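You operate a simulated robot arm through the tools that you are given. There is no shell and no other tool. Be economical: measure what you need, move in short steps, check, and stop when the job is done.

Carry out the task below with a simulated robot arm. There is one attempt and no reset: what you move stays moved.

JOB
Tune the small grey horn to 97 dB on the horn stand.
Fine: seat it, put the orange plug in the yellow socket, then tone on at soft; leave the knob where the display shows 97 dB; tone off after. Set down upright: what you pick out.

Only the result counts: the job must be done as asked and must still hold three seconds after the hand-in. Knocking over, shifting, dropping, spilling or breaking anything else fails it.

ROBOT AND FRAMES
A 6-joint arm with a two-finger parallel gripper, fixed in place. Base frame: the origin is at the foot of the arm, x ahead of it, y to its left, z up; the work surface is at about z = 0. Units: m, rad, N and s.
With the tool pointing down near the work surface it reaches from about 0.16 to 0.42 m from the base axis. Its first joint turns from -1.152 to 1.152 rad. Payload 1.57 kg.
The tool frame sits at the grasp point between the pads (the TCP): z along the fingers, y along the line on which they close. The tips reach 0.03 m beyond it. Largest opening 0.08 m; finger width 0.017, thickness 0.012; the body of the gripper, 0.04 by 0.082 m, starts 0.08 m behind the TCP.
Orientation is told as [roll, pitch, yaw] about the base's x, y, z axes, in that order, counted from this pose: with the fingers straight down and closing along the base's y, the tool's x points along the base's -x, its y along +y and its z along -z.

CONTROLS
- The arm moves only by the tool apply_moves. Its argument "steps" is a list of rows, each an object of numbers (a shift or turn left out is 0, a gripper value left out holds the last): "dx", "dy", "dz": the shift along the tool's x, y, z in m; "wx", "wy", "wz": the turn, a rotation vector about the tool's x, y, z in rad; "gripper": the gripper command, from -1 (fully open) to 1 (shut), values between in proportion. In form: [{"dx": .., "dy": .., "dz": .., "wx": .., "wy": .., "wz": .., "gripper": ..}, ...]. A call has 1 to 10 rows; each row is the pose to reach, as a shift and turn from the pose commanded when the call began, along the tool's axes at that moment. Each row takes 0.2 s and may step no farther than 0.05 m and 0.15 rad from the row before; otherwise, or with a gripper value out of range, the whole call is refused. A pose out of reach is approached as far as the arm can. The call stops where the force on the tool passes 40 N (or 10 N more than at its start, if that is more) or the arm is blocked; 0.2 s more then pass. The fingers move at their own pace (about 0.153 m/s each) and stop on an object; they squeeze with about 21 N. The grip force told is the motor's: it shows also when the fingers shut on nothing. Time passes only in rows, and 0.2 s behind the last, so rows that repeat a pose let the fingers close. The reply holds the time, the measured pose of the TCP, the force on the tool along the base axes, the opening and the grip force, in the units named above and with some noise, with the torque about the TCP (base axes, N m) and any sound that the robot's microphone picked up, and new pictures: "views" is both (left out), scene, wrist or none.
- Cameras (640 x 400 px; columns grow to the right, rows downward): "scene" is fixed at [0.0615, -0.3433, 0.4129]; the picture's right is [0.68, -0.74, 0.00], its down [-0.48, -0.44, -0.75] and it looks along [0.56, 0.51, -0.66] (base axes); focal length 214 px, centre (320, 200). "wrist" rides on the gripper at [0.072, -0.007, -0.122] in the tool frame; the picture's right is [0.09, 1.00, 0.00], its down [-0.84, 0.08, -0.54] and it looks along [-0.54, 0.05, 0.84] (tool axes); focal length 238 px, centre (320, 200).
- measure_at(camera, pixels): for up to 12 pixels [column, row] of the newest picture of that camera ("zoom" is the newest enlarged one), the place [x, y, z] in the base frame of the surface seen there, good to about 0.003 m. No time passes.
- close_up(camera, box): a new picture of the part [left, top, right, bottom] of that camera's present view, enlarged. No time passes.
- close_job(): hands the job in; it is judged then, once.

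Keep the steps short. Do not move on a guess: measure, check each grasp and each placing, and mend mistakes. In all there are 80 turns and 200 pictures (those below and enlarged ones count). Leave the gripper open and the arm clear of the work at the hand-in unless told otherwise, and finish with a single line.

The tools are called after "Request:" by a JSON object that holds its "method" and its "body". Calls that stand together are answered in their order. apply_moves: Moves the arm, as the interface text tells. Its arguments: {"type":"object","properties":{"steps":{"type":"array","items":{"type":"object","properties":{"dx":{"type":"number"},"dy":{"type":"number"},"dz":{"type":"number"},"wx":{"type":"number"},"wy":{"type":"number"},"wz":{"type":"number"},"gripper":{"type":"number"}}}},"views":{"type":"string","enum":["both","scene","wrist","none"]}},"required":["steps"]} The other tools are called the same way: measure_at (camera, pixels) gives the place of the surface under pixels of a picture; close_up (camera, box) takes an enlarged picture of a part of a camera's view; close_job () hands the job in.

At the start:

```text
t: 0.0
tool_pos: [0.2199, -0.0659, 0.2989]
tool_rot: [-0.001, -0.001, 0.0]
wrist_force: [-1.0, -1.0, 0.4]
torque: [0.05, 0.03, 0.01]
opening: 0.0801
grip_force: 0.1
```

scene: 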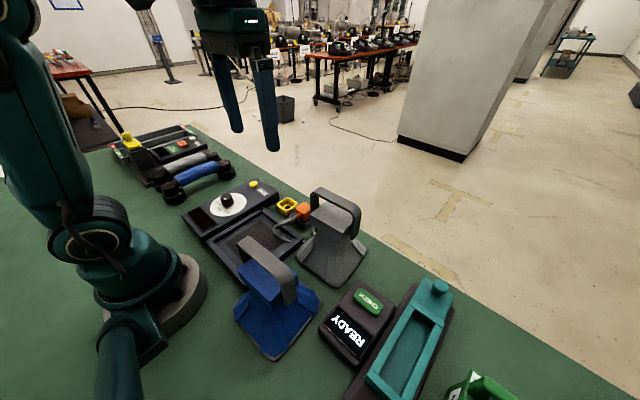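
wrist: 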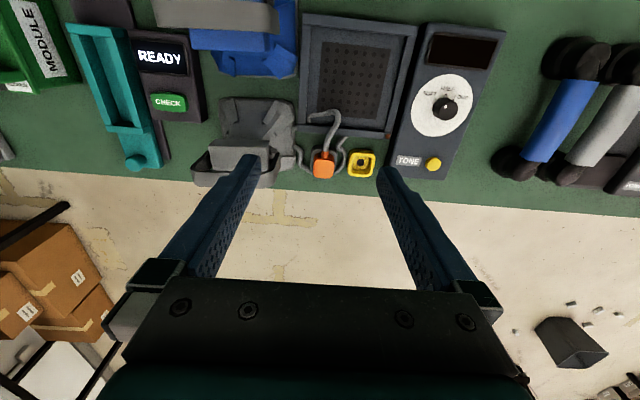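

I see a grey horn with cable and orange plug, a blue horn, the stand panel with dial, and a yellow socket. I'll enlarge both views.

Request:
{"method": "close_up", "body": {"camera": "wrist", "box": [180, 0, 520, 212]}}

Request:
{"method": "close_up", "body": {"camera": "scene", "box": [170, 160, 390, 360]}}

Request:
{"method": "close_up", "body": {"camera": "scene", "box": [90, 110, 330, 260]}}

```text
1.88 times, centred on (350, 106) of wrist
```

zoom: 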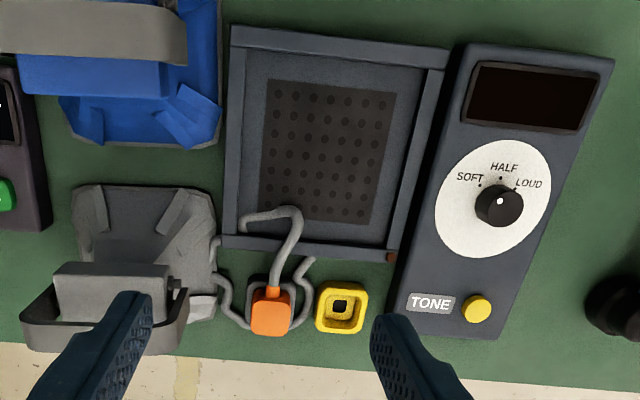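

```text
2.00 times, centred on (280, 260) of scene
```

zoom: 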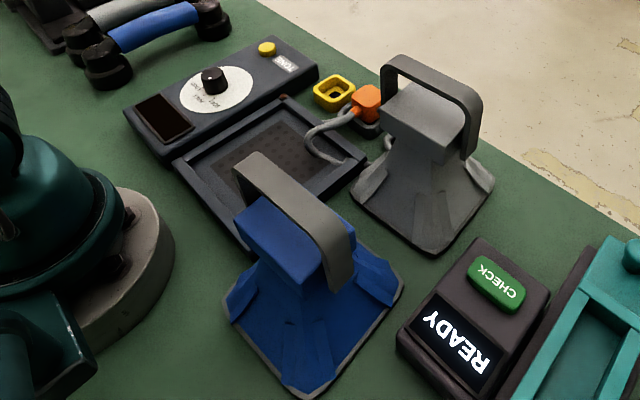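

```text
2.67 times, centred on (210, 185) of scene
```

zoom: 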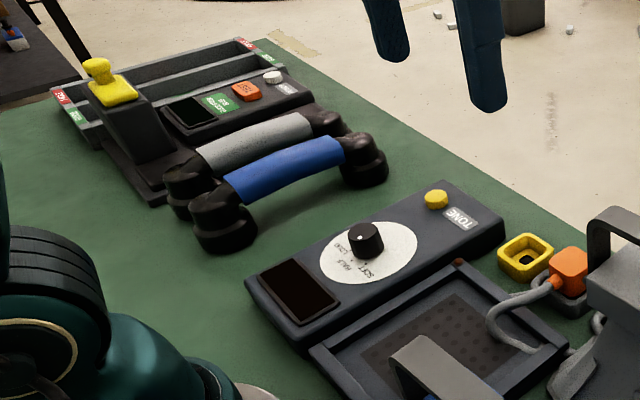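

Now measuring the key points in the wrist picture: horn, tray, plug, socket, knob, button.

Request:
{"method": "measure_at", "body": {"camera": "wrist", "pixels": [[322, 168], [324, 158], [361, 164], [444, 107], [433, 164], [303, 18], [413, 36], [388, 135], [300, 125], [350, 75], [460, 50], [415, 130]]}}

Request:
{"method": "measure_at", "body": {"camera": "wrist", "pixels": [[240, 150], [215, 185], [240, 162], [224, 102], [290, 105], [258, 130], [205, 160], [270, 165], [255, 115], [240, 20], [360, 155], [350, 150]]}}

Request:
{"method": "measure_at", "body": {"camera": "scene", "pixels": [[316, 190], [335, 197], [357, 210], [354, 238], [305, 222], [326, 215], [300, 258], [338, 286], [365, 252], [303, 210], [287, 205], [280, 245]]}}

```text
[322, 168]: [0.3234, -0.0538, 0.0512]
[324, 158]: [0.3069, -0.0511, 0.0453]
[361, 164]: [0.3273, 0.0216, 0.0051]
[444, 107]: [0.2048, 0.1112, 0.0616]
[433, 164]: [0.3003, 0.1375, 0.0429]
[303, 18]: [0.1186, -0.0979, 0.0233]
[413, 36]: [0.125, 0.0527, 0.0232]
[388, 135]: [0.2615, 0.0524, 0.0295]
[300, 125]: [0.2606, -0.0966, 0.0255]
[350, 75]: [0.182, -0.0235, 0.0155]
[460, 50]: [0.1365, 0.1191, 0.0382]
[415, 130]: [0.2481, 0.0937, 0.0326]
```

```text
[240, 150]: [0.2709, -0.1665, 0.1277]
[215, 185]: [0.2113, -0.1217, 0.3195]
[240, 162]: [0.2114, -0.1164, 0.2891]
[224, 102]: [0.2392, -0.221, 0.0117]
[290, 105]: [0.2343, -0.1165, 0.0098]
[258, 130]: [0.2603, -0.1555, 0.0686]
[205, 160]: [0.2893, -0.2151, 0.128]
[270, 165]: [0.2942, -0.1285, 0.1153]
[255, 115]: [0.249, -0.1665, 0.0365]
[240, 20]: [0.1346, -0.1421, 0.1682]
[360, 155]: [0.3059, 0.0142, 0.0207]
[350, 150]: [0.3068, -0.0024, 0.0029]
```

```text
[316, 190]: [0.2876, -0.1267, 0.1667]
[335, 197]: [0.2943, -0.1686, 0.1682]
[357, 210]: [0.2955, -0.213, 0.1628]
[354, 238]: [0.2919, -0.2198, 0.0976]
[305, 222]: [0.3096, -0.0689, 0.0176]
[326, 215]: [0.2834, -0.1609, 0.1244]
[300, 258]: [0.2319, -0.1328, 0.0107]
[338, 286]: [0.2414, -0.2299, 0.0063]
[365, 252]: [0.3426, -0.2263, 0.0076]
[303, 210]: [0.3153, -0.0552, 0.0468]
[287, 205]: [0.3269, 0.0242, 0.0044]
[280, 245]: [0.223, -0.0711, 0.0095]
```

Grey horn's bracket bar runs along y at about x 0.29, z 0.167. I'll shift the arm back and right to view the horn and the cable better.

Request:
{"method": "apply_moves", "body": {"steps": [{"dx": 0.04, "dy": -0.02}, {"dx": 0.05, "dy": -0.05}]}}

Request:
{"method": "close_up", "body": {"camera": "wrist", "box": [200, 60, 480, 235]}}

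```text
t: 0.6
tool_pos: [0.1696, -0.1182, 0.2998]
tool_rot: [-0.001, -0.001, 0.001]
wrist_force: [0.3, -0.9, 0.6]
torque: [0.04, -0.01, 0.01]
opening: 0.08
grip_force: 0.0
```

scene: 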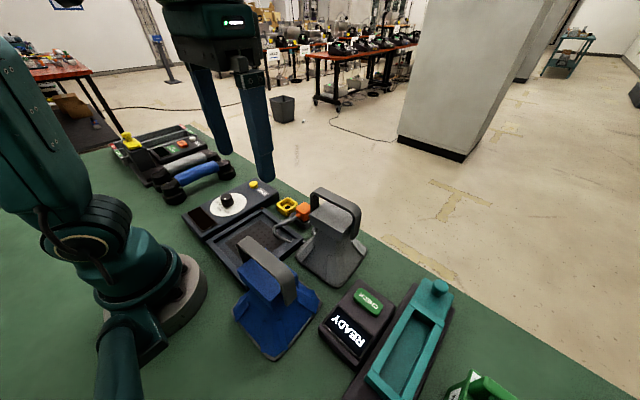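
wrist: 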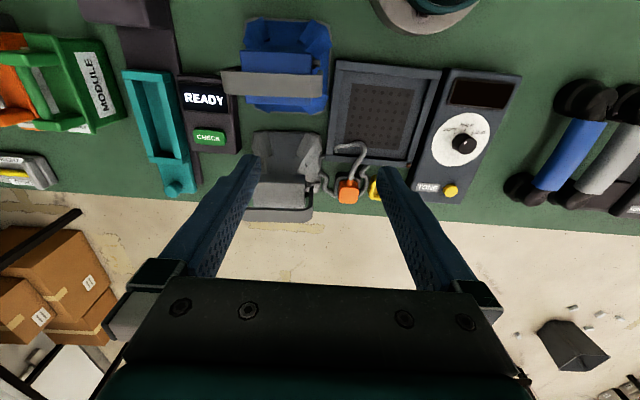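

```text
2.29 times, centred on (340, 148) of wrist
```

zoom: 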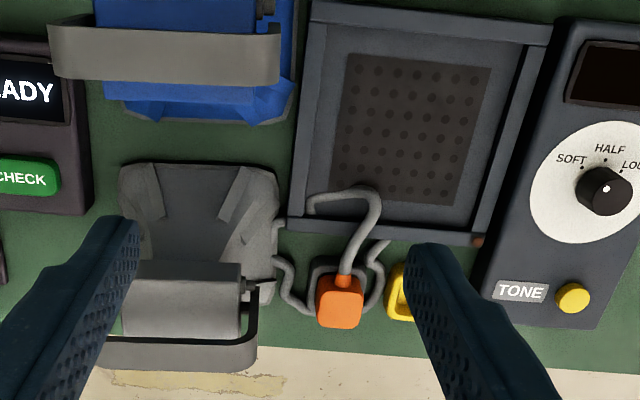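

Next I turn the wrist 90° (camera toward +y side) for the grasp orientation, staying high, and look from there.

Request:
{"method": "apply_moves", "body": {"steps": [{"wz": 0.15}, {"wz": 0.3}, {"wz": 0.45}, {"wz": 0.6}, {"wz": 0.75}, {"wz": 0.9}, {"wz": 1.05}, {"wz": 1.2}, {"wz": 1.35}, {"wz": 1.5}]}}

```text
t: 2.8
tool_pos: [0.1681, -0.1167, 0.2996]
tool_rot: [0.001, -0.002, -1.502]
wrist_force: [-0.1, -0.1, -0.8]
torque: [0.01, -0.01, 0.01]
opening: 0.0797
grip_force: 0.0
```

scene: 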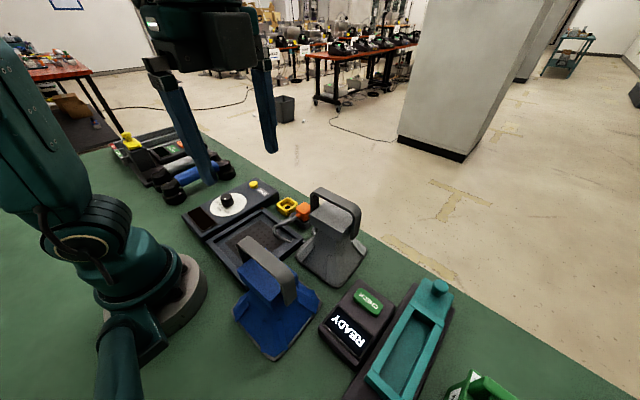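
wrist: 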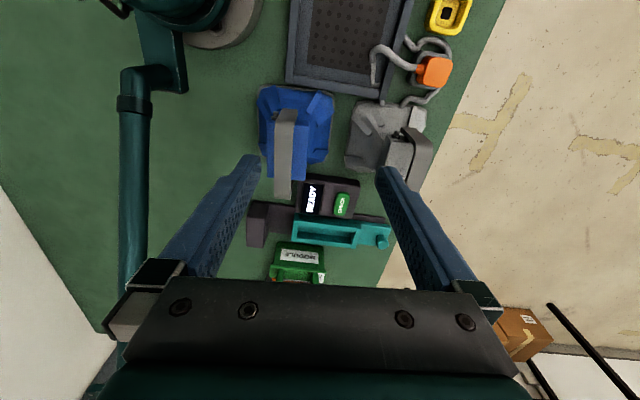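

Request:
{"method": "close_up", "body": {"camera": "wrist", "box": [330, 0, 490, 100]}}

Request:
{"method": "close_up", "body": {"camera": "wrist", "box": [240, 60, 480, 210]}}

Request:
{"method": "measure_at", "body": {"camera": "wrist", "pixels": [[390, 102], [424, 106], [348, 166], [358, 103], [396, 150], [424, 140], [402, 132], [425, 165], [290, 85], [405, 90], [434, 72], [448, 14]]}}

```text
4.00 times, centred on (410, 50) of wrist
```

zoom: 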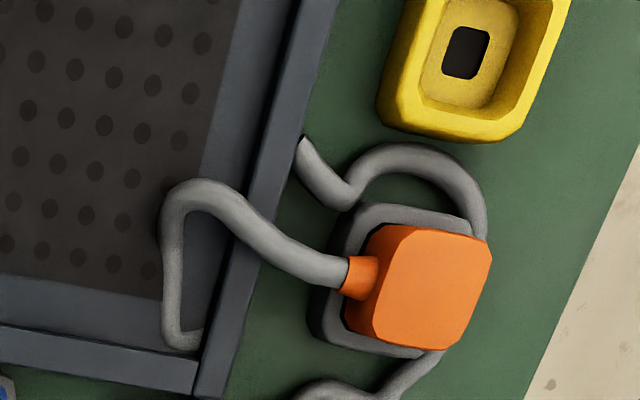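

```text
2.67 times, centred on (360, 135) of wrist
```

zoom: 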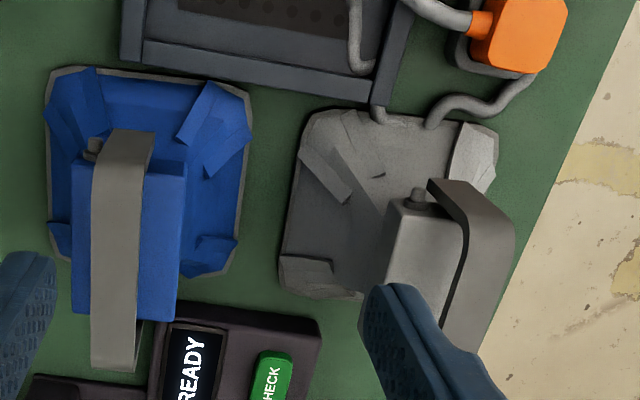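

```text
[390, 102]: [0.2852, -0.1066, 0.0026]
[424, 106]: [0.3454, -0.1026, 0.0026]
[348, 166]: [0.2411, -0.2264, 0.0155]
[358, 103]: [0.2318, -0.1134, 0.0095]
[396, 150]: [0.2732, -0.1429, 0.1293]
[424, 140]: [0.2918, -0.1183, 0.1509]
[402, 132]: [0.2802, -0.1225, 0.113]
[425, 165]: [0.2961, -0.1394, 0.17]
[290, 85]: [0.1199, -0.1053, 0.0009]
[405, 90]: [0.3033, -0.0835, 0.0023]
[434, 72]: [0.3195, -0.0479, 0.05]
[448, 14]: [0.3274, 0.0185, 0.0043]
```

Horn's base spans about x 0.23–0.35, y −0.105…−0.23. I'll go above its bracket bar for a vertical view.

Request:
{"method": "apply_moves", "body": {"steps": [{"dx": -0.02, "dy": 0.04, "wz": 0.069}, {"dx": -0.04, "dy": 0.08, "wz": 0.069}, {"dx": -0.061, "dy": 0.113, "dz": 0.02, "wz": 0.069}]}}

Request:
{"method": "close_up", "body": {"camera": "wrist", "box": [200, 50, 440, 200]}}

```text
t: 3.6
tool_pos: [0.2704, -0.1644, 0.2671]
tool_rot: [0.002, -0.002, -1.569]
wrist_force: [0.9, -0.1, -0.5]
torque: [-0.01, -0.02, -0.03]
opening: 0.08
grip_force: 0.1
out of reach, approached as far as the arm can: row 2, 3
```

scene: 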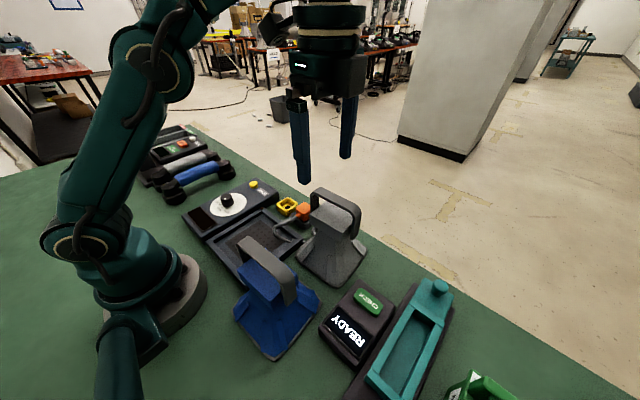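
wrist: 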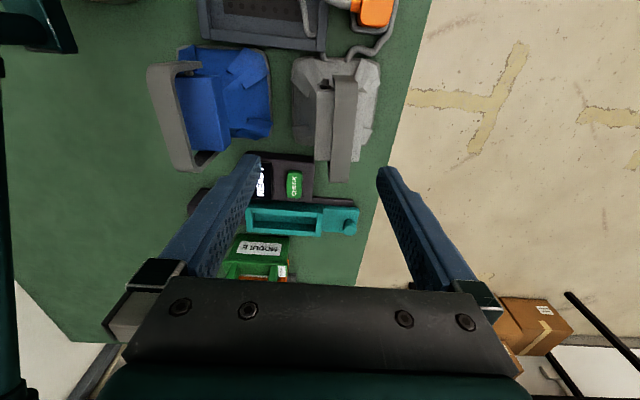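

```text
2.67 times, centred on (320, 125) of wrist
```

zoom: 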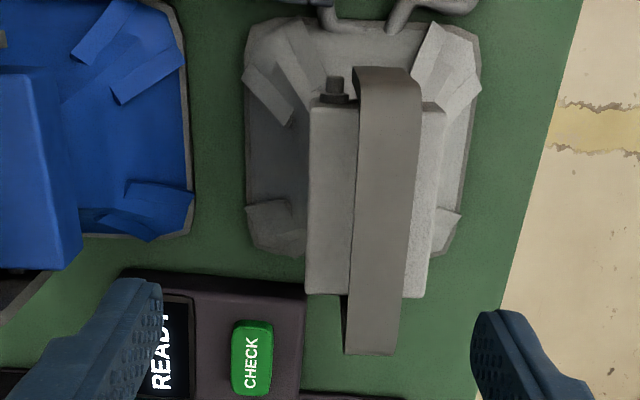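

The strap is centred over the box. I'll measure its edges and the base corners.

Request:
{"method": "measure_at", "body": {"camera": "zoom", "pixels": [[362, 150], [416, 150], [354, 250], [405, 250], [330, 200], [425, 200], [252, 150], [470, 150], [300, 28], [420, 25], [375, 345], [385, 80]]}}

Request:
{"method": "measure_at", "body": {"camera": "wrist", "pixels": [[206, 28], [316, 44], [318, 0], [262, 5], [365, 10], [215, 10]]}}

```text
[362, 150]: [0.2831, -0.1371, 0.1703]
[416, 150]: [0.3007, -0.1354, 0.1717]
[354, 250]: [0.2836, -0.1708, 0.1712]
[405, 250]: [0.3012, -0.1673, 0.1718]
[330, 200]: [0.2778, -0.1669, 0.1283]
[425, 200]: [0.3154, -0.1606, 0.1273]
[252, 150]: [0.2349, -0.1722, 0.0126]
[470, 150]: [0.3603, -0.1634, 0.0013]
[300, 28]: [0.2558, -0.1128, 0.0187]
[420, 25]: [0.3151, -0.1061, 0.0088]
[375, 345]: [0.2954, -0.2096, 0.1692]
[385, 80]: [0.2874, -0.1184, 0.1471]
```

```text
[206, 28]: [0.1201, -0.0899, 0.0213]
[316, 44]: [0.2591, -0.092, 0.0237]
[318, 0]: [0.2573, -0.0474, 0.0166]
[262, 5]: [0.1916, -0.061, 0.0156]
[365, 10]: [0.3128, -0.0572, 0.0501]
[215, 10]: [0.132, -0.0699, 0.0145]
```

Strap centre (0.292, −0.168), top z 0.171, box top 0.128. Before grasping, I go empty over the tray in the same orientation to measure it precisely.

Request:
{"method": "apply_moves", "body": {"steps": [{"dx": 0.03, "dy": -0.02}, {"dx": 0.06, "dy": -0.045}, {"dx": 0.09, "dy": -0.065}]}}

Request:
{"method": "close_up", "body": {"camera": "wrist", "box": [180, 20, 480, 207]}}

```text
t: 4.4
tool_pos: [0.207, -0.0709, 0.2677]
tool_rot: [0.003, 0.001, -1.567]
wrist_force: [1.6, 0.2, -0.5]
torque: [0.0, 0.02, 0.01]
opening: 0.0804
grip_force: 0.0
```

scene: 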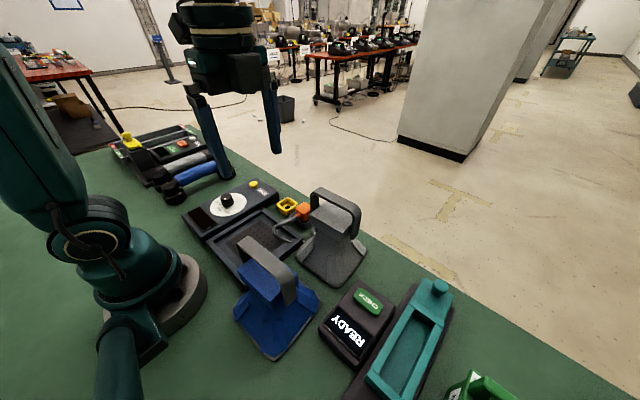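
wrist: 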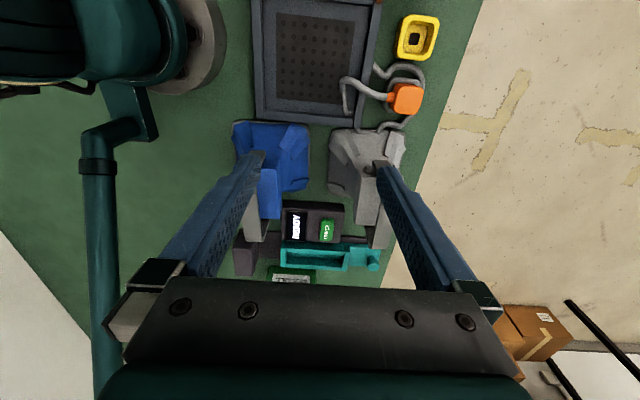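

```text
2.13 times, centred on (330, 114) of wrist
```

zoom: 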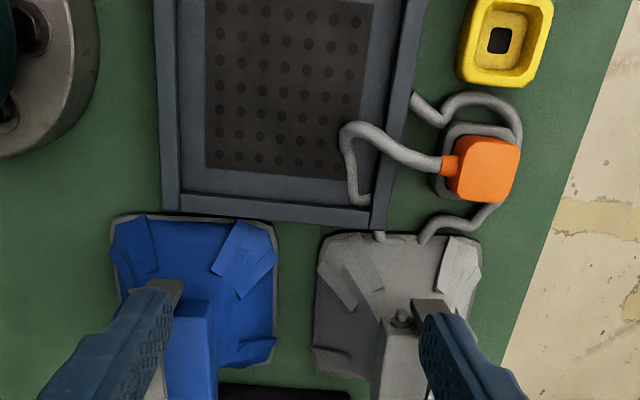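

Request:
{"method": "measure_at", "body": {"camera": "zoom", "pixels": [[158, 60], [176, 60], [182, 60], [396, 60], [410, 60], [418, 60], [182, 192], [370, 207], [372, 225], [168, 208], [300, 190], [390, 60]]}}

Request:
{"method": "measure_at", "body": {"camera": "wrist", "pixels": [[263, 60], [263, 5], [268, 5], [362, 6], [370, 6], [270, 1], [345, 3], [350, 110], [268, 108]]}}

```text
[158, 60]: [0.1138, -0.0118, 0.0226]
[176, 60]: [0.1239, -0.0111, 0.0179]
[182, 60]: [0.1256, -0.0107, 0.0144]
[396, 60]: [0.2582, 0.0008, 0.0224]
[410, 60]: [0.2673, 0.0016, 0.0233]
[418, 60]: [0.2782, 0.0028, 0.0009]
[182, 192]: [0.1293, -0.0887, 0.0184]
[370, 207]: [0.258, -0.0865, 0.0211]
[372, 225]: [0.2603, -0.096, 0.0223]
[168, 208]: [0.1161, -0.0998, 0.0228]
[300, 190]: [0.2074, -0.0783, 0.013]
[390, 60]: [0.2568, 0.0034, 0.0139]
```

```text
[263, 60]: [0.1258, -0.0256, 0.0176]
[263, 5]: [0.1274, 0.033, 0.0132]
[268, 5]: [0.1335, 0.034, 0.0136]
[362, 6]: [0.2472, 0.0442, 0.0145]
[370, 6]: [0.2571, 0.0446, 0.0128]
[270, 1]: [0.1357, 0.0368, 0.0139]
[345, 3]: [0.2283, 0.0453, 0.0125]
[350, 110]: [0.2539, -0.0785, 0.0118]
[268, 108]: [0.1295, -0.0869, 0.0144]
```

Tray interior: x 0.126–0.257, y −0.088…+0.044, floor z 0.013, so the seat centre is about (0.191, −0.022). Now back to just above the horn strap.

Request:
{"method": "apply_moves", "body": {"steps": [{"dx": -0.01, "dy": 0.01, "dz": 0.03}, {"dx": -0.04, "dy": 0.035, "dz": 0.05}, {"dx": -0.07, "dy": 0.06, "dz": 0.05}, {"dx": -0.097, "dy": 0.085, "dz": 0.05}, {"dx": -0.097, "dy": 0.085, "dz": 0.05}]}}

Request:
{"method": "close_up", "body": {"camera": "wrist", "box": [200, 80, 440, 230]}}

```text
t: 5.6
tool_pos: [0.2914, -0.1711, 0.2174]
tool_rot: [-0.001, 0.0, -1.566]
wrist_force: [-0.2, -0.5, -0.9]
torque: [0.02, -0.01, 0.03]
opening: 0.0802
grip_force: 0.1
```

scene: 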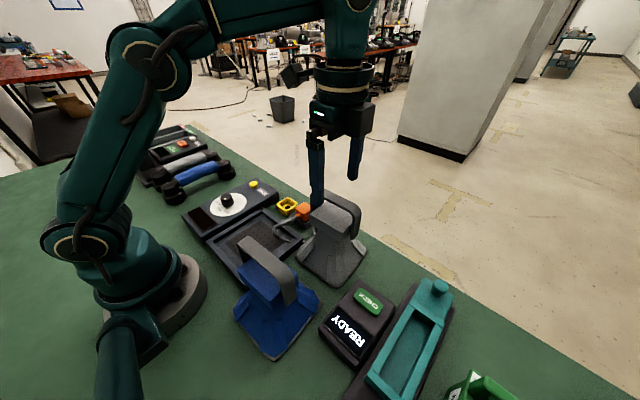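
wrist: 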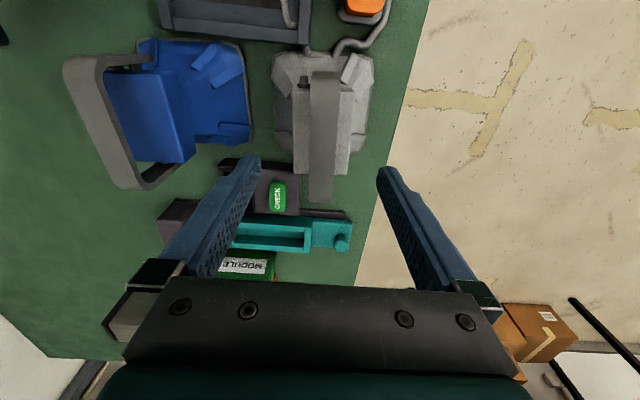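

```text
2.67 times, centred on (320, 155) of wrist
```

zoom: 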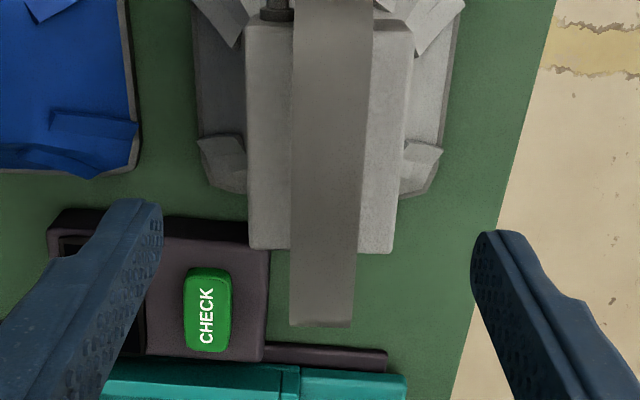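

Strap lies between the fingers. I'll measure strap extents again from here.

Request:
{"method": "measure_at", "body": {"camera": "zoom", "pixels": [[297, 100], [368, 100], [293, 250], [356, 250], [322, 318], [270, 150], [385, 150]]}}

Request:
{"method": "measure_at", "body": {"camera": "wrist", "pixels": [[326, 78], [276, 110], [373, 108], [300, 57], [345, 60], [284, 155], [352, 160]]}}

```text
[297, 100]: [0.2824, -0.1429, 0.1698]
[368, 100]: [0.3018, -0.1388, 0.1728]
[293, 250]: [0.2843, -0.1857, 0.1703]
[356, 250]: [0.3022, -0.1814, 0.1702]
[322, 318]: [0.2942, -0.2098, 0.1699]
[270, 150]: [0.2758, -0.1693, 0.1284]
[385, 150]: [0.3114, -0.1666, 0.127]
```

```text
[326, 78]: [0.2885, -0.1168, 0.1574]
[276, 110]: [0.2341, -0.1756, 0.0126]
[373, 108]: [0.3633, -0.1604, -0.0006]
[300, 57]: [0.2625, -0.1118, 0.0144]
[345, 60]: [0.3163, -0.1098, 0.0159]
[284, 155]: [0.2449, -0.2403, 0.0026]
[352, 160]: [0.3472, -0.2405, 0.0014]
```

Lowering around the strap (TCP to z≈0.165; tips stay above the box at 0.128).

Request:
{"method": "apply_moves", "body": {"steps": [{"dx": 0.004, "dy": 0.001, "dz": 0.02}, {"dx": 0.004, "dy": 0.001, "dz": 0.04}, {"dx": 0.004, "dy": 0.001, "dz": 0.0515}, {"dx": 0.004, "dy": 0.001, "dz": 0.0515}]}}

Request:
{"method": "close_up", "body": {"camera": "scene", "box": [240, 130, 400, 290]}}

```text
t: 6.6
tool_pos: [0.2909, -0.1647, 0.1665]
tool_rot: [0.001, -0.003, -1.567]
wrist_force: [0.4, -0.2, -0.1]
torque: [-0.01, 0.01, 0.03]
opening: 0.0799
grip_force: 0.1
```

scene: 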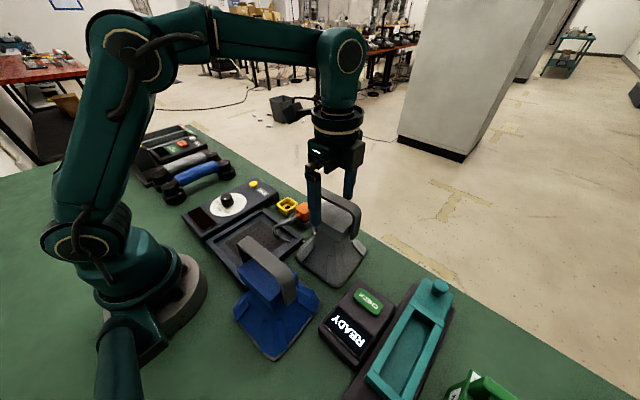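
wrist: 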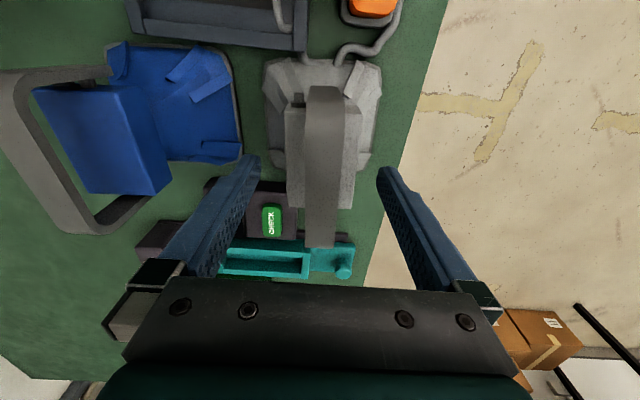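

```text
2.50 times, centred on (320, 210) of scene
```

zoom: 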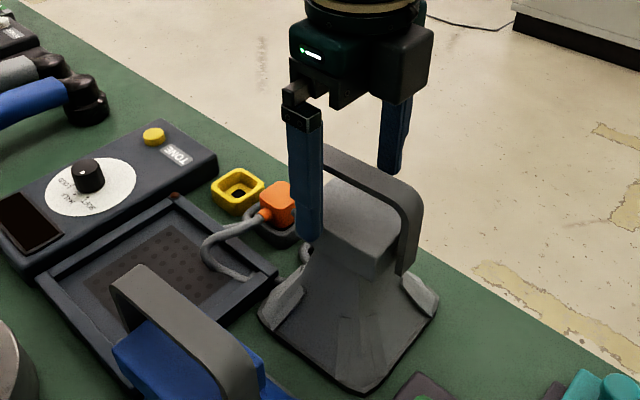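

Fingers straddle the strap. Closing.

Request:
{"method": "apply_moves", "body": {"steps": [{"gripper": 1}, {"gripper": 1}, {"gripper": 1}], "views": "scene"}}

```text
t: 7.4
tool_pos: [0.2918, -0.1651, 0.1667]
tool_rot: [0.002, 0.0, -1.569]
wrist_force: [-0.1, 0.0, -0.5]
torque: [-0.01, 0.01, 0.04]
opening: 0.0195
grip_force: 21.1
```

scene: 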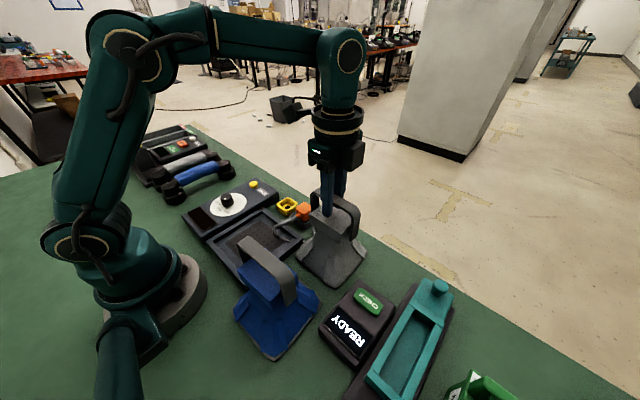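

Gripped at 19.5 mm. Lifting slowly 3 cm and checking weight, tilt, and the cable.

Request:
{"method": "apply_moves", "body": {"steps": [{"dz": -0.01}, {"dz": -0.02}, {"dz": -0.03}]}}

Request:
{"method": "close_up", "body": {"camera": "scene", "box": [240, 150, 400, 310]}}

Request:
{"method": "close_up", "body": {"camera": "wrist", "box": [220, 0, 460, 150]}}

```text
t: 8.2
tool_pos: [0.2909, -0.1642, 0.1972]
tool_rot: [0.002, -0.002, -1.569]
wrist_force: [0.1, -0.4, -3.7]
torque: [-0.03, 0.0, 0.02]
opening: 0.0199
grip_force: 21.2
```

scene: 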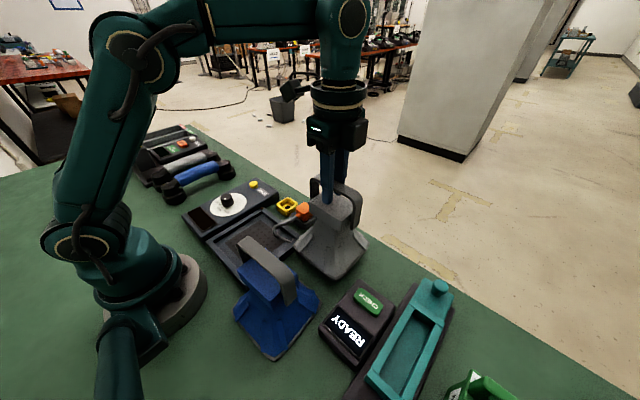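
wrist: 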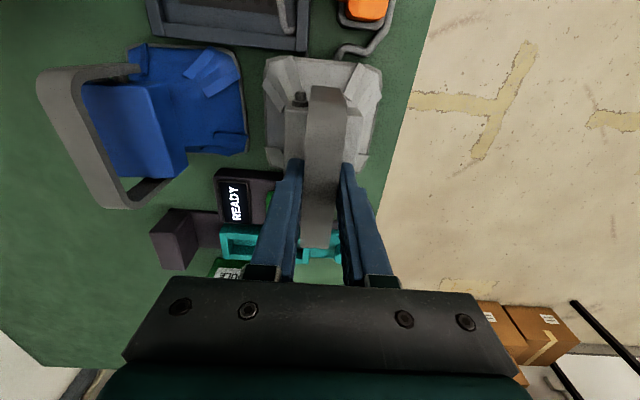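

```text
2.50 times, centred on (320, 230) of scene
```

zoom: 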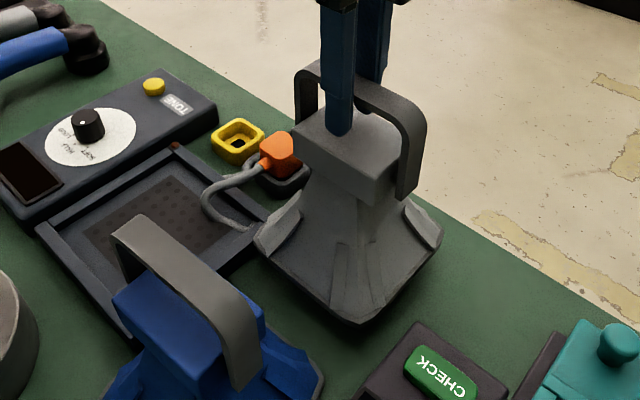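

```text
2.67 times, centred on (340, 75) of wrist
```

zoom: 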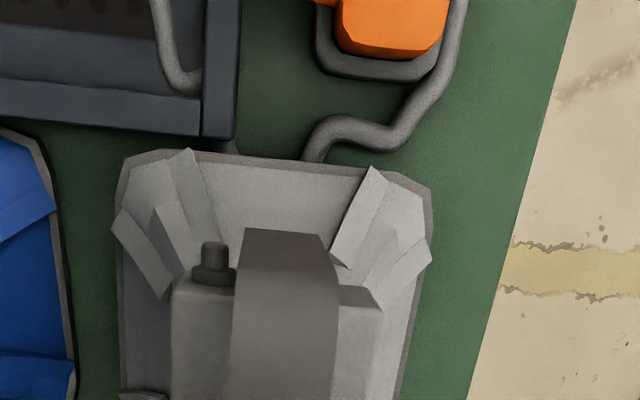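

Horn level and free (≈0.35 kg); the cable is not tied to it. Now lift more and go +y over the plug area (bottom at ~0.08 m), keeping off the blue horn.

Request:
{"method": "apply_moves", "body": {"steps": [{"dz": -0.03}, {"dz": -0.055}, {"dx": 0.03, "dz": -0.055}, {"dx": 0.06, "dz": -0.055}, {"dx": 0.09, "dz": -0.055}, {"dx": 0.12, "dz": -0.055}, {"dx": 0.143, "dz": -0.055}, {"dx": 0.143, "dz": -0.055}]}}

```text
t: 10.0
tool_pos: [0.2904, -0.024, 0.2544]
tool_rot: [0.0, -0.001, -1.569]
wrist_force: [0.0, -0.3, -3.6]
torque: [0.01, -0.01, 0.0]
opening: 0.0199
grip_force: 21.4
```

scene: 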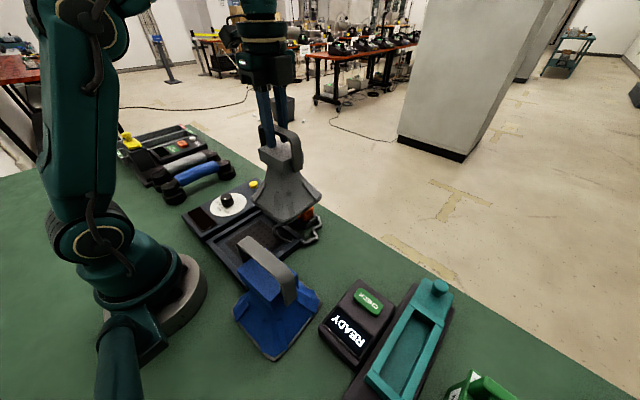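
wrist: 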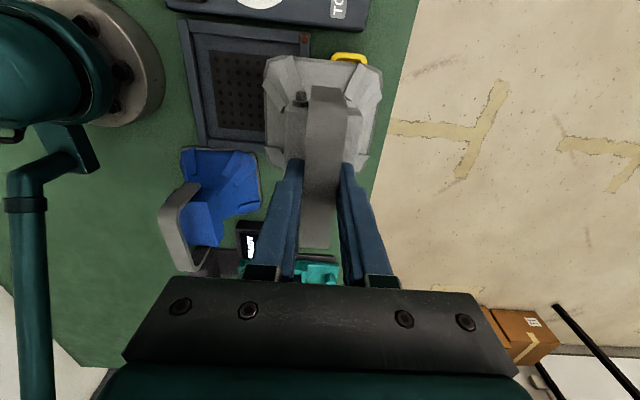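

Tray is well visible now; measuring its +y side and the held horn's base, before moving −x.

Request:
{"method": "measure_at", "body": {"camera": "wrist", "pixels": [[250, 32], [250, 26], [250, 37], [270, 90], [377, 85], [290, 61], [345, 64], [205, 140], [195, 90], [203, 90]]}}

Request:
{"method": "apply_moves", "body": {"steps": [{"dy": -0.03}, {"dy": -0.06}, {"dy": -0.09}, {"dx": 0.003, "dy": -0.1}, {"dx": 0.003, "dy": -0.1}]}}

Request:
{"method": "close_up", "body": {"camera": "scene", "box": [160, 120, 340, 280]}}

```text
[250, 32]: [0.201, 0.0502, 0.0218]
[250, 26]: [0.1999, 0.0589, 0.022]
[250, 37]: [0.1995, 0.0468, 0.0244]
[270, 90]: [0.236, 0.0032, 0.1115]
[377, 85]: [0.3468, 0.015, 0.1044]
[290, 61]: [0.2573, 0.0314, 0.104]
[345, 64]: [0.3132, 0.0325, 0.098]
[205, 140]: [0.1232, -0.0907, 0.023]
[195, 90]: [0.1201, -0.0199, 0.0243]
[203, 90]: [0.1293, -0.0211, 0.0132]
```

```text
t: 11.2
tool_pos: [0.1904, -0.0203, 0.2533]
tool_rot: [0.001, 0.0, -1.568]
wrist_force: [-0.8, -0.6, -3.8]
torque: [0.01, 0.03, -0.01]
opening: 0.0196
grip_force: 21.2
```

scene: 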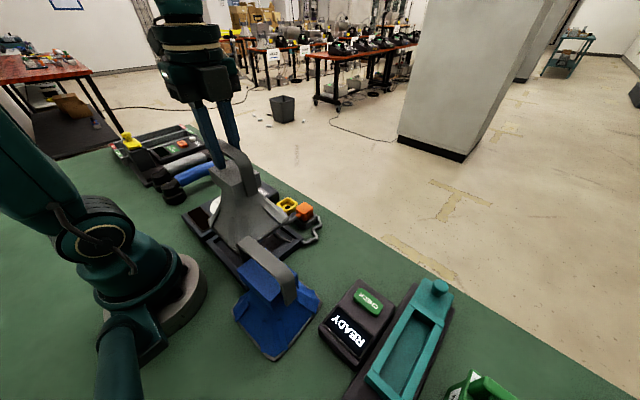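
wrist: 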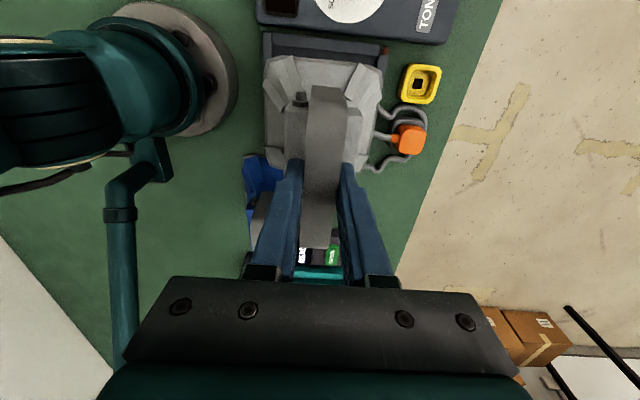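

```text
2.50 times, centred on (250, 200) of scene
```

zoom: 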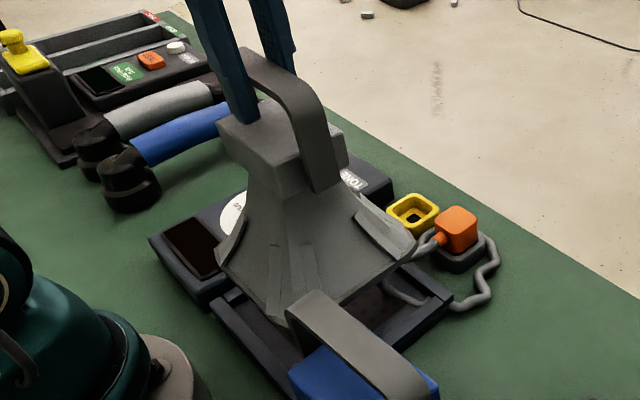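

Aligned: tray centre y ≈ −0.021, horn centre ≈ TCP −0.0035 in y. Lower to just above the wall and look.

Request:
{"method": "apply_moves", "body": {"steps": [{"dx": 0.0025, "dy": 0.0005, "dz": 0.02}, {"dx": 0.0025, "dy": 0.0005, "dz": 0.04}, {"dx": 0.0025, "dy": 0.0005, "dz": 0.055}, {"dx": 0.0025, "dy": 0.0005, "dz": 0.055}]}}

Request:
{"method": "close_up", "body": {"camera": "scene", "box": [170, 150, 330, 290]}}

Request:
{"method": "close_up", "body": {"camera": "wrist", "box": [220, 20, 460, 170]}}

```text
t: 12.2
tool_pos: [0.1917, -0.017, 0.1971]
tool_rot: [0.0, -0.001, -1.567]
wrist_force: [-0.1, -0.3, -3.8]
torque: [-0.01, -0.02, 0.01]
opening: 0.0198
grip_force: 20.8
```

scene: 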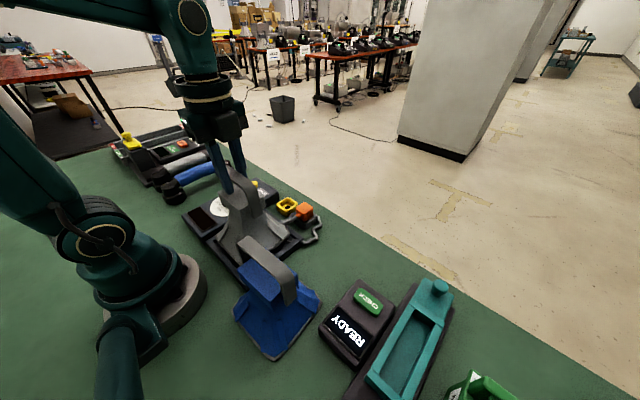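
wrist: 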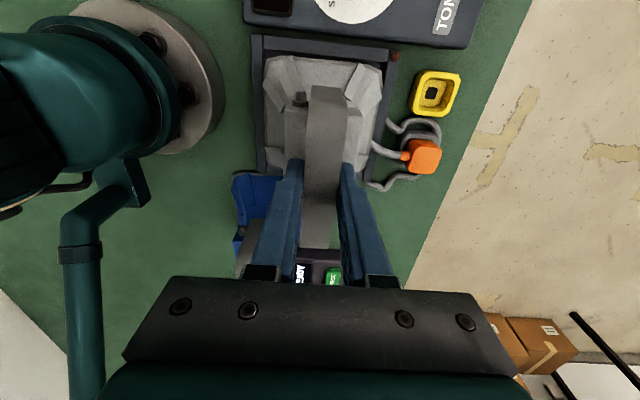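

```text
2.86 times, centred on (250, 220) of scene
```

zoom: 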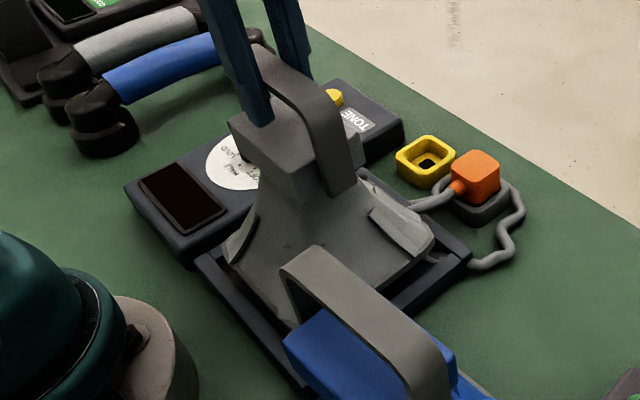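

```text
2.67 times, centred on (340, 95) of wrist
```

zoom: 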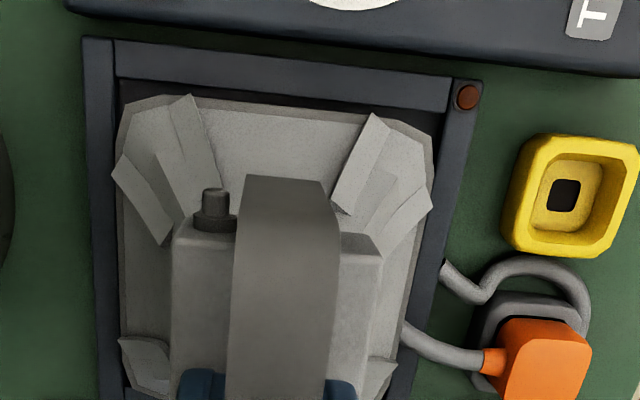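

Request:
{"method": "measure_at", "body": {"camera": "zoom", "pixels": [[128, 150], [121, 250], [418, 250], [434, 160], [100, 150], [112, 150], [450, 160], [464, 160], [260, 108], [260, 95], [260, 82], [440, 200]]}}

```text
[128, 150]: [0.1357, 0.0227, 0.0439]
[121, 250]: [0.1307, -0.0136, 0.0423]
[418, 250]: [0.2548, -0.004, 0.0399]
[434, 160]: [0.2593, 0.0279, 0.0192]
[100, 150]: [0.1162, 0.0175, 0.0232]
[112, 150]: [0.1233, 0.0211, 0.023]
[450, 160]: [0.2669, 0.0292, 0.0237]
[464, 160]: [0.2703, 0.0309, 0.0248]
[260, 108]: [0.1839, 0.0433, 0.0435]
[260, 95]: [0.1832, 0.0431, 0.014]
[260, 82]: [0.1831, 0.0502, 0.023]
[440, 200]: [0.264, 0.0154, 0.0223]
```

Edges fit: horn x 0.131–0.255 in 0.125–0.262; y front 0.043 vs wall 0.0475. Nudge −y 2 mm and lower gently to contact.

Request:
{"method": "apply_moves", "body": {"steps": [{"dx": -0.002, "dy": 0.001, "dz": 0.004}, {"dx": -0.002, "dy": 0.001, "dz": 0.008}, {"dx": -0.002, "dy": 0.001, "dz": 0.012}, {"dx": -0.002, "dy": 0.001, "dz": 0.015}, {"dx": -0.002, "dy": 0.001, "dz": 0.0165}]}}

Request:
{"method": "close_up", "body": {"camera": "wrist", "box": [220, 20, 460, 170]}}

Request:
{"method": "close_up", "body": {"camera": "scene", "box": [170, 150, 330, 290]}}

```text
t: 13.4
tool_pos: [0.1927, -0.018, 0.1809]
tool_rot: [0.002, -0.002, -1.568]
wrist_force: [0.5, 1.1, -4.2]
torque: [0.03, 0.0, -0.03]
opening: 0.0195
grip_force: 21.2
```

scene: 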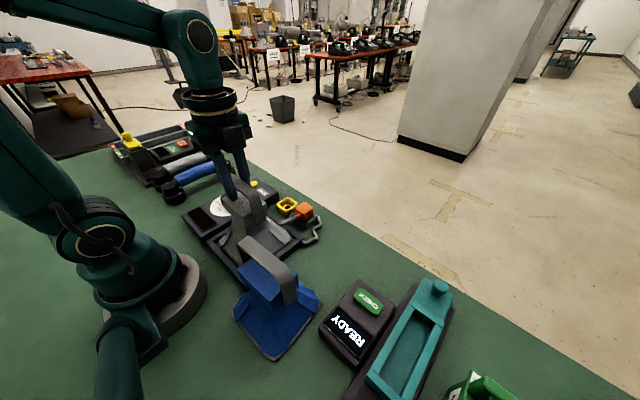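
wrist: 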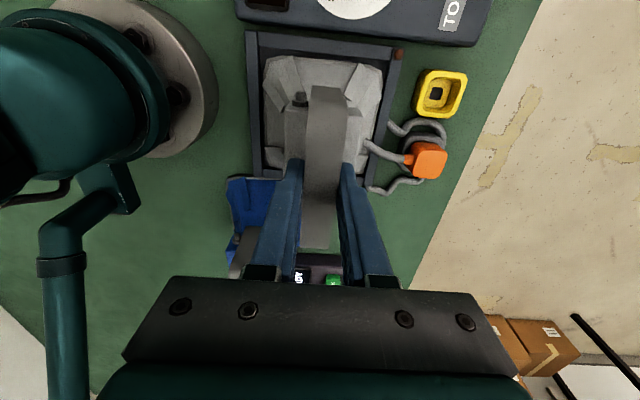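

```text
2.67 times, centred on (340, 95) of wrist
```

zoom: 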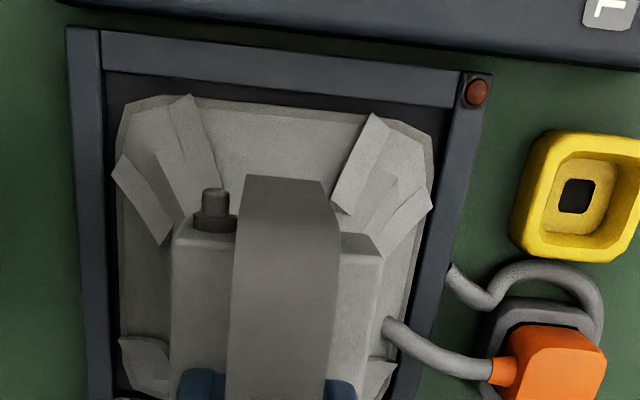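

```text
2.86 times, centred on (250, 220) of scene
```

zoom: 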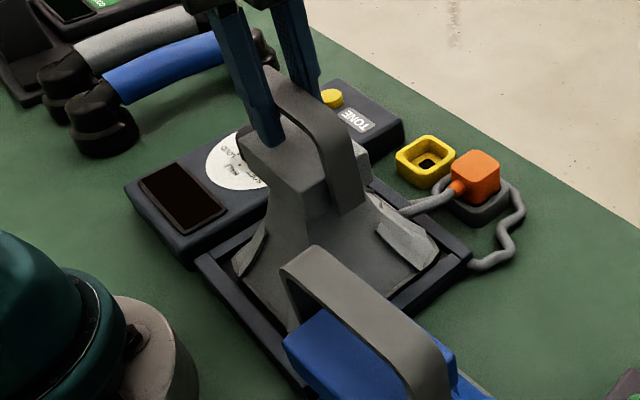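

No contact yet (weight still on tool). Lower millimetre by millimetre.

Request:
{"method": "apply_moves", "body": {"steps": [{"dz": 0.001}, {"dz": 0.002}, {"dz": 0.003}], "views": "none"}}

```text
t: 14.2
tool_pos: [0.1942, -0.0188, 0.1789]
tool_rot: [0.0, -0.002, -1.568]
wrist_force: [-4.2, 4.8, 13.6]
torque: [-0.26, 0.07, -0.02]
opening: 0.0199
grip_force: 21.5
```

Contact made at TCP z≈0.179 (seated on the floor). Ease off 1.5 mm, then open.

Request:
{"method": "apply_moves", "body": {"steps": [{"dz": -0.001}, {"dz": -0.001}], "views": "none"}}

Request:
{"method": "apply_moves", "body": {"steps": [{"gripper": -1}, {"gripper": -1}, {"gripper": -1}]}}

Request:
{"method": "close_up", "body": {"camera": "wrist", "box": [220, 20, 460, 170]}}

```text
t: 14.8
tool_pos: [0.1934, -0.0187, 0.1782]
tool_rot: [-0.001, -0.002, -1.568]
wrist_force: [0.2, 0.0, -4.0]
torque: [0.01, 0.02, -0.01]
opening: 0.0196
grip_force: 21.2
```

```text
t: 15.6
tool_pos: [0.1926, -0.0185, 0.1784]
tool_rot: [0.001, -0.001, -1.567]
wrist_force: [0.4, 0.7, -0.5]
torque: [-0.04, -0.01, 0.05]
opening: 0.08
grip_force: 0.0
```

scene: 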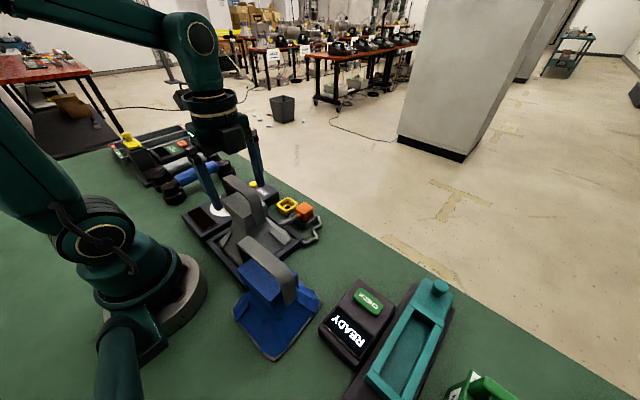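
wrist: 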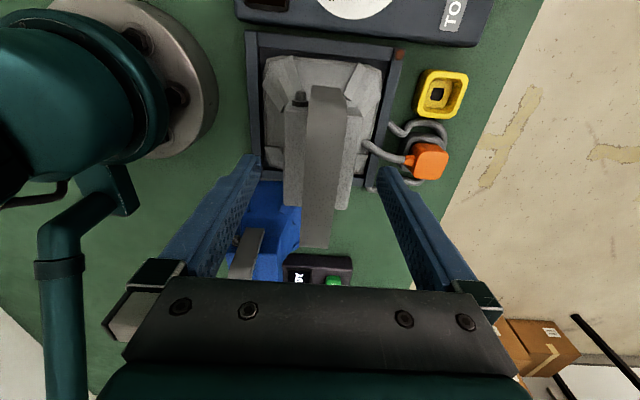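

```text
2.67 times, centred on (340, 95) of wrist
```

zoom: 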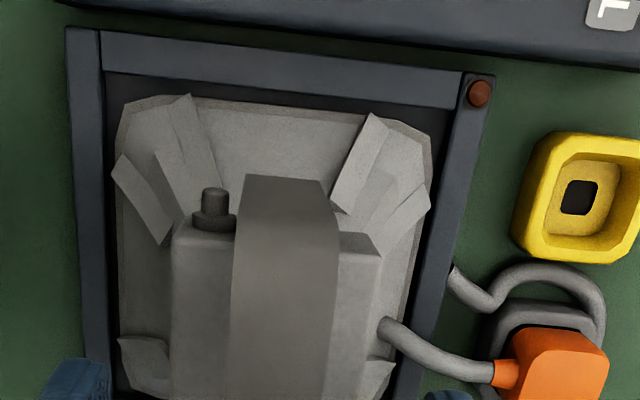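

Released; horn appears upright. Raise clear, verify the horn, then look at plug and socket.

Request:
{"method": "apply_moves", "body": {"steps": [{"dz": -0.03}, {"dz": -0.06}, {"dz": -0.09}]}}

Request:
{"method": "measure_at", "body": {"camera": "wrist", "pixels": [[326, 110], [323, 170], [300, 130], [350, 130], [280, 90], [375, 90], [330, 62]]}}

Request:
{"method": "close_up", "body": {"camera": "wrist", "box": [220, 20, 460, 170]}}

```text
t: 16.4
tool_pos: [0.1923, -0.0182, 0.2688]
tool_rot: [0.001, -0.001, -1.569]
wrist_force: [0.2, -0.1, -0.5]
torque: [0.01, 0.03, -0.03]
opening: 0.08
grip_force: 0.1
```

scene: 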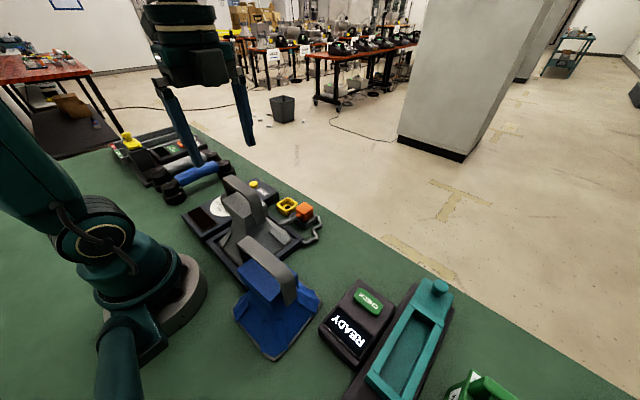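
wrist: 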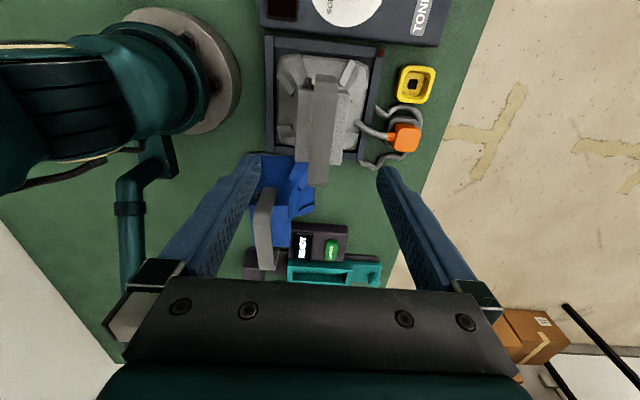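

```text
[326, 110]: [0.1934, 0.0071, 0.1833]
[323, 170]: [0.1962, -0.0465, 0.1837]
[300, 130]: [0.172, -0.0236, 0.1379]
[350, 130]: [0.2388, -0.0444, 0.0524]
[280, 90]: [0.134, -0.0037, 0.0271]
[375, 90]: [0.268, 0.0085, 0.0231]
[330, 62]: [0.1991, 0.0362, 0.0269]
```

```text
2.67 times, centred on (340, 95) of wrist
```

zoom: 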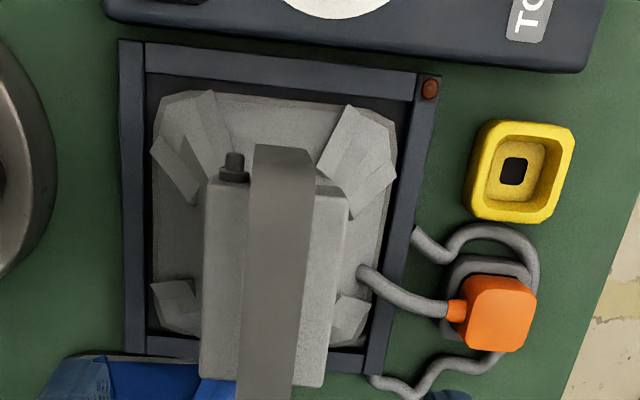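

Horn seated level (strap z 0.1835 at both ends). Now move over the plug while turning the wrist back to close along y (cable exits toward −x).

Request:
{"method": "apply_moves", "body": {"steps": [{"dy": 0.02, "wz": -0.15}, {"dx": -0.005, "dy": 0.04, "wz": -0.3}, {"dx": -0.01, "dy": 0.06, "wz": -0.45}, {"dx": -0.02, "dy": 0.08, "wz": -0.6}, {"dx": -0.032, "dy": 0.09, "wz": -0.75}, {"dx": -0.032, "dy": 0.09, "wz": -0.9}, {"dx": -0.032, "dy": 0.09, "wz": -1.05}, {"dx": -0.032, "dy": 0.09, "wz": -1.2}, {"dx": -0.032, "dy": 0.09, "wz": -1.35}, {"dx": -0.032, "dy": 0.09, "wz": -1.5}], "views": "none"}}

Request:
{"method": "apply_moves", "body": {"steps": [{"wz": -0.069}, {"wz": -0.069, "dz": 0.03}, {"wz": -0.069, "dz": 0.06}]}}

Request:
{"method": "close_up", "body": {"camera": "wrist", "box": [240, 110, 440, 235]}}

```text
t: 18.6
tool_pos: [0.2833, -0.0512, 0.2694]
tool_rot: [-0.001, -0.003, -0.065]
wrist_force: [-0.4, 0.1, 0.2]
torque: [0.01, 0.02, -0.03]
opening: 0.08
grip_force: 0.1
```

```text
t: 19.4
tool_pos: [0.2835, -0.0491, 0.21]
tool_rot: [-0.001, -0.003, 0.0]
wrist_force: [-0.1, -0.6, 0.7]
torque: [0.0, 0.0, 0.01]
opening: 0.0801
grip_force: 0.0
```

scene: 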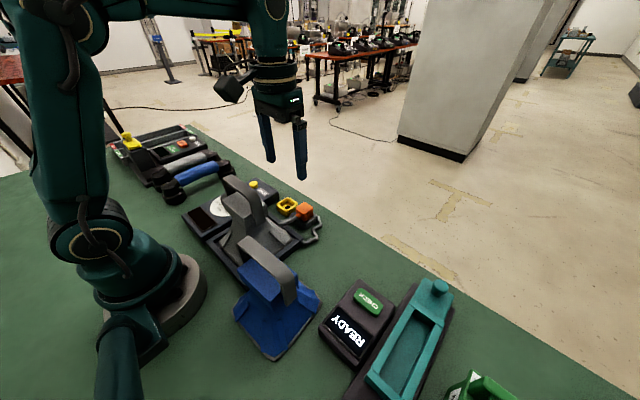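
wrist: 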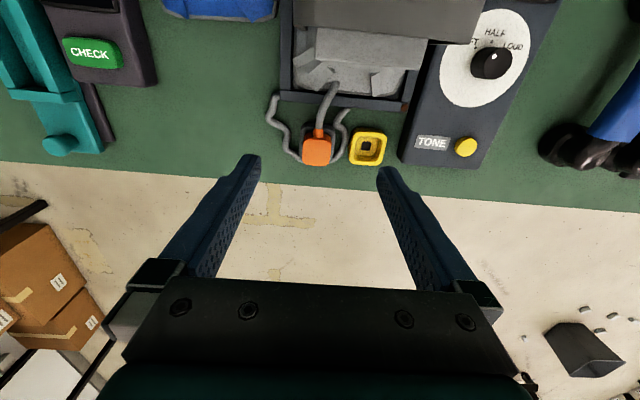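

```text
3.20 times, centred on (340, 172) of wrist
```

zoom: 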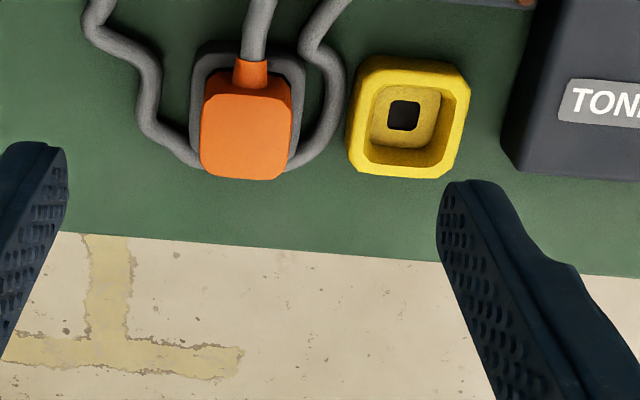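

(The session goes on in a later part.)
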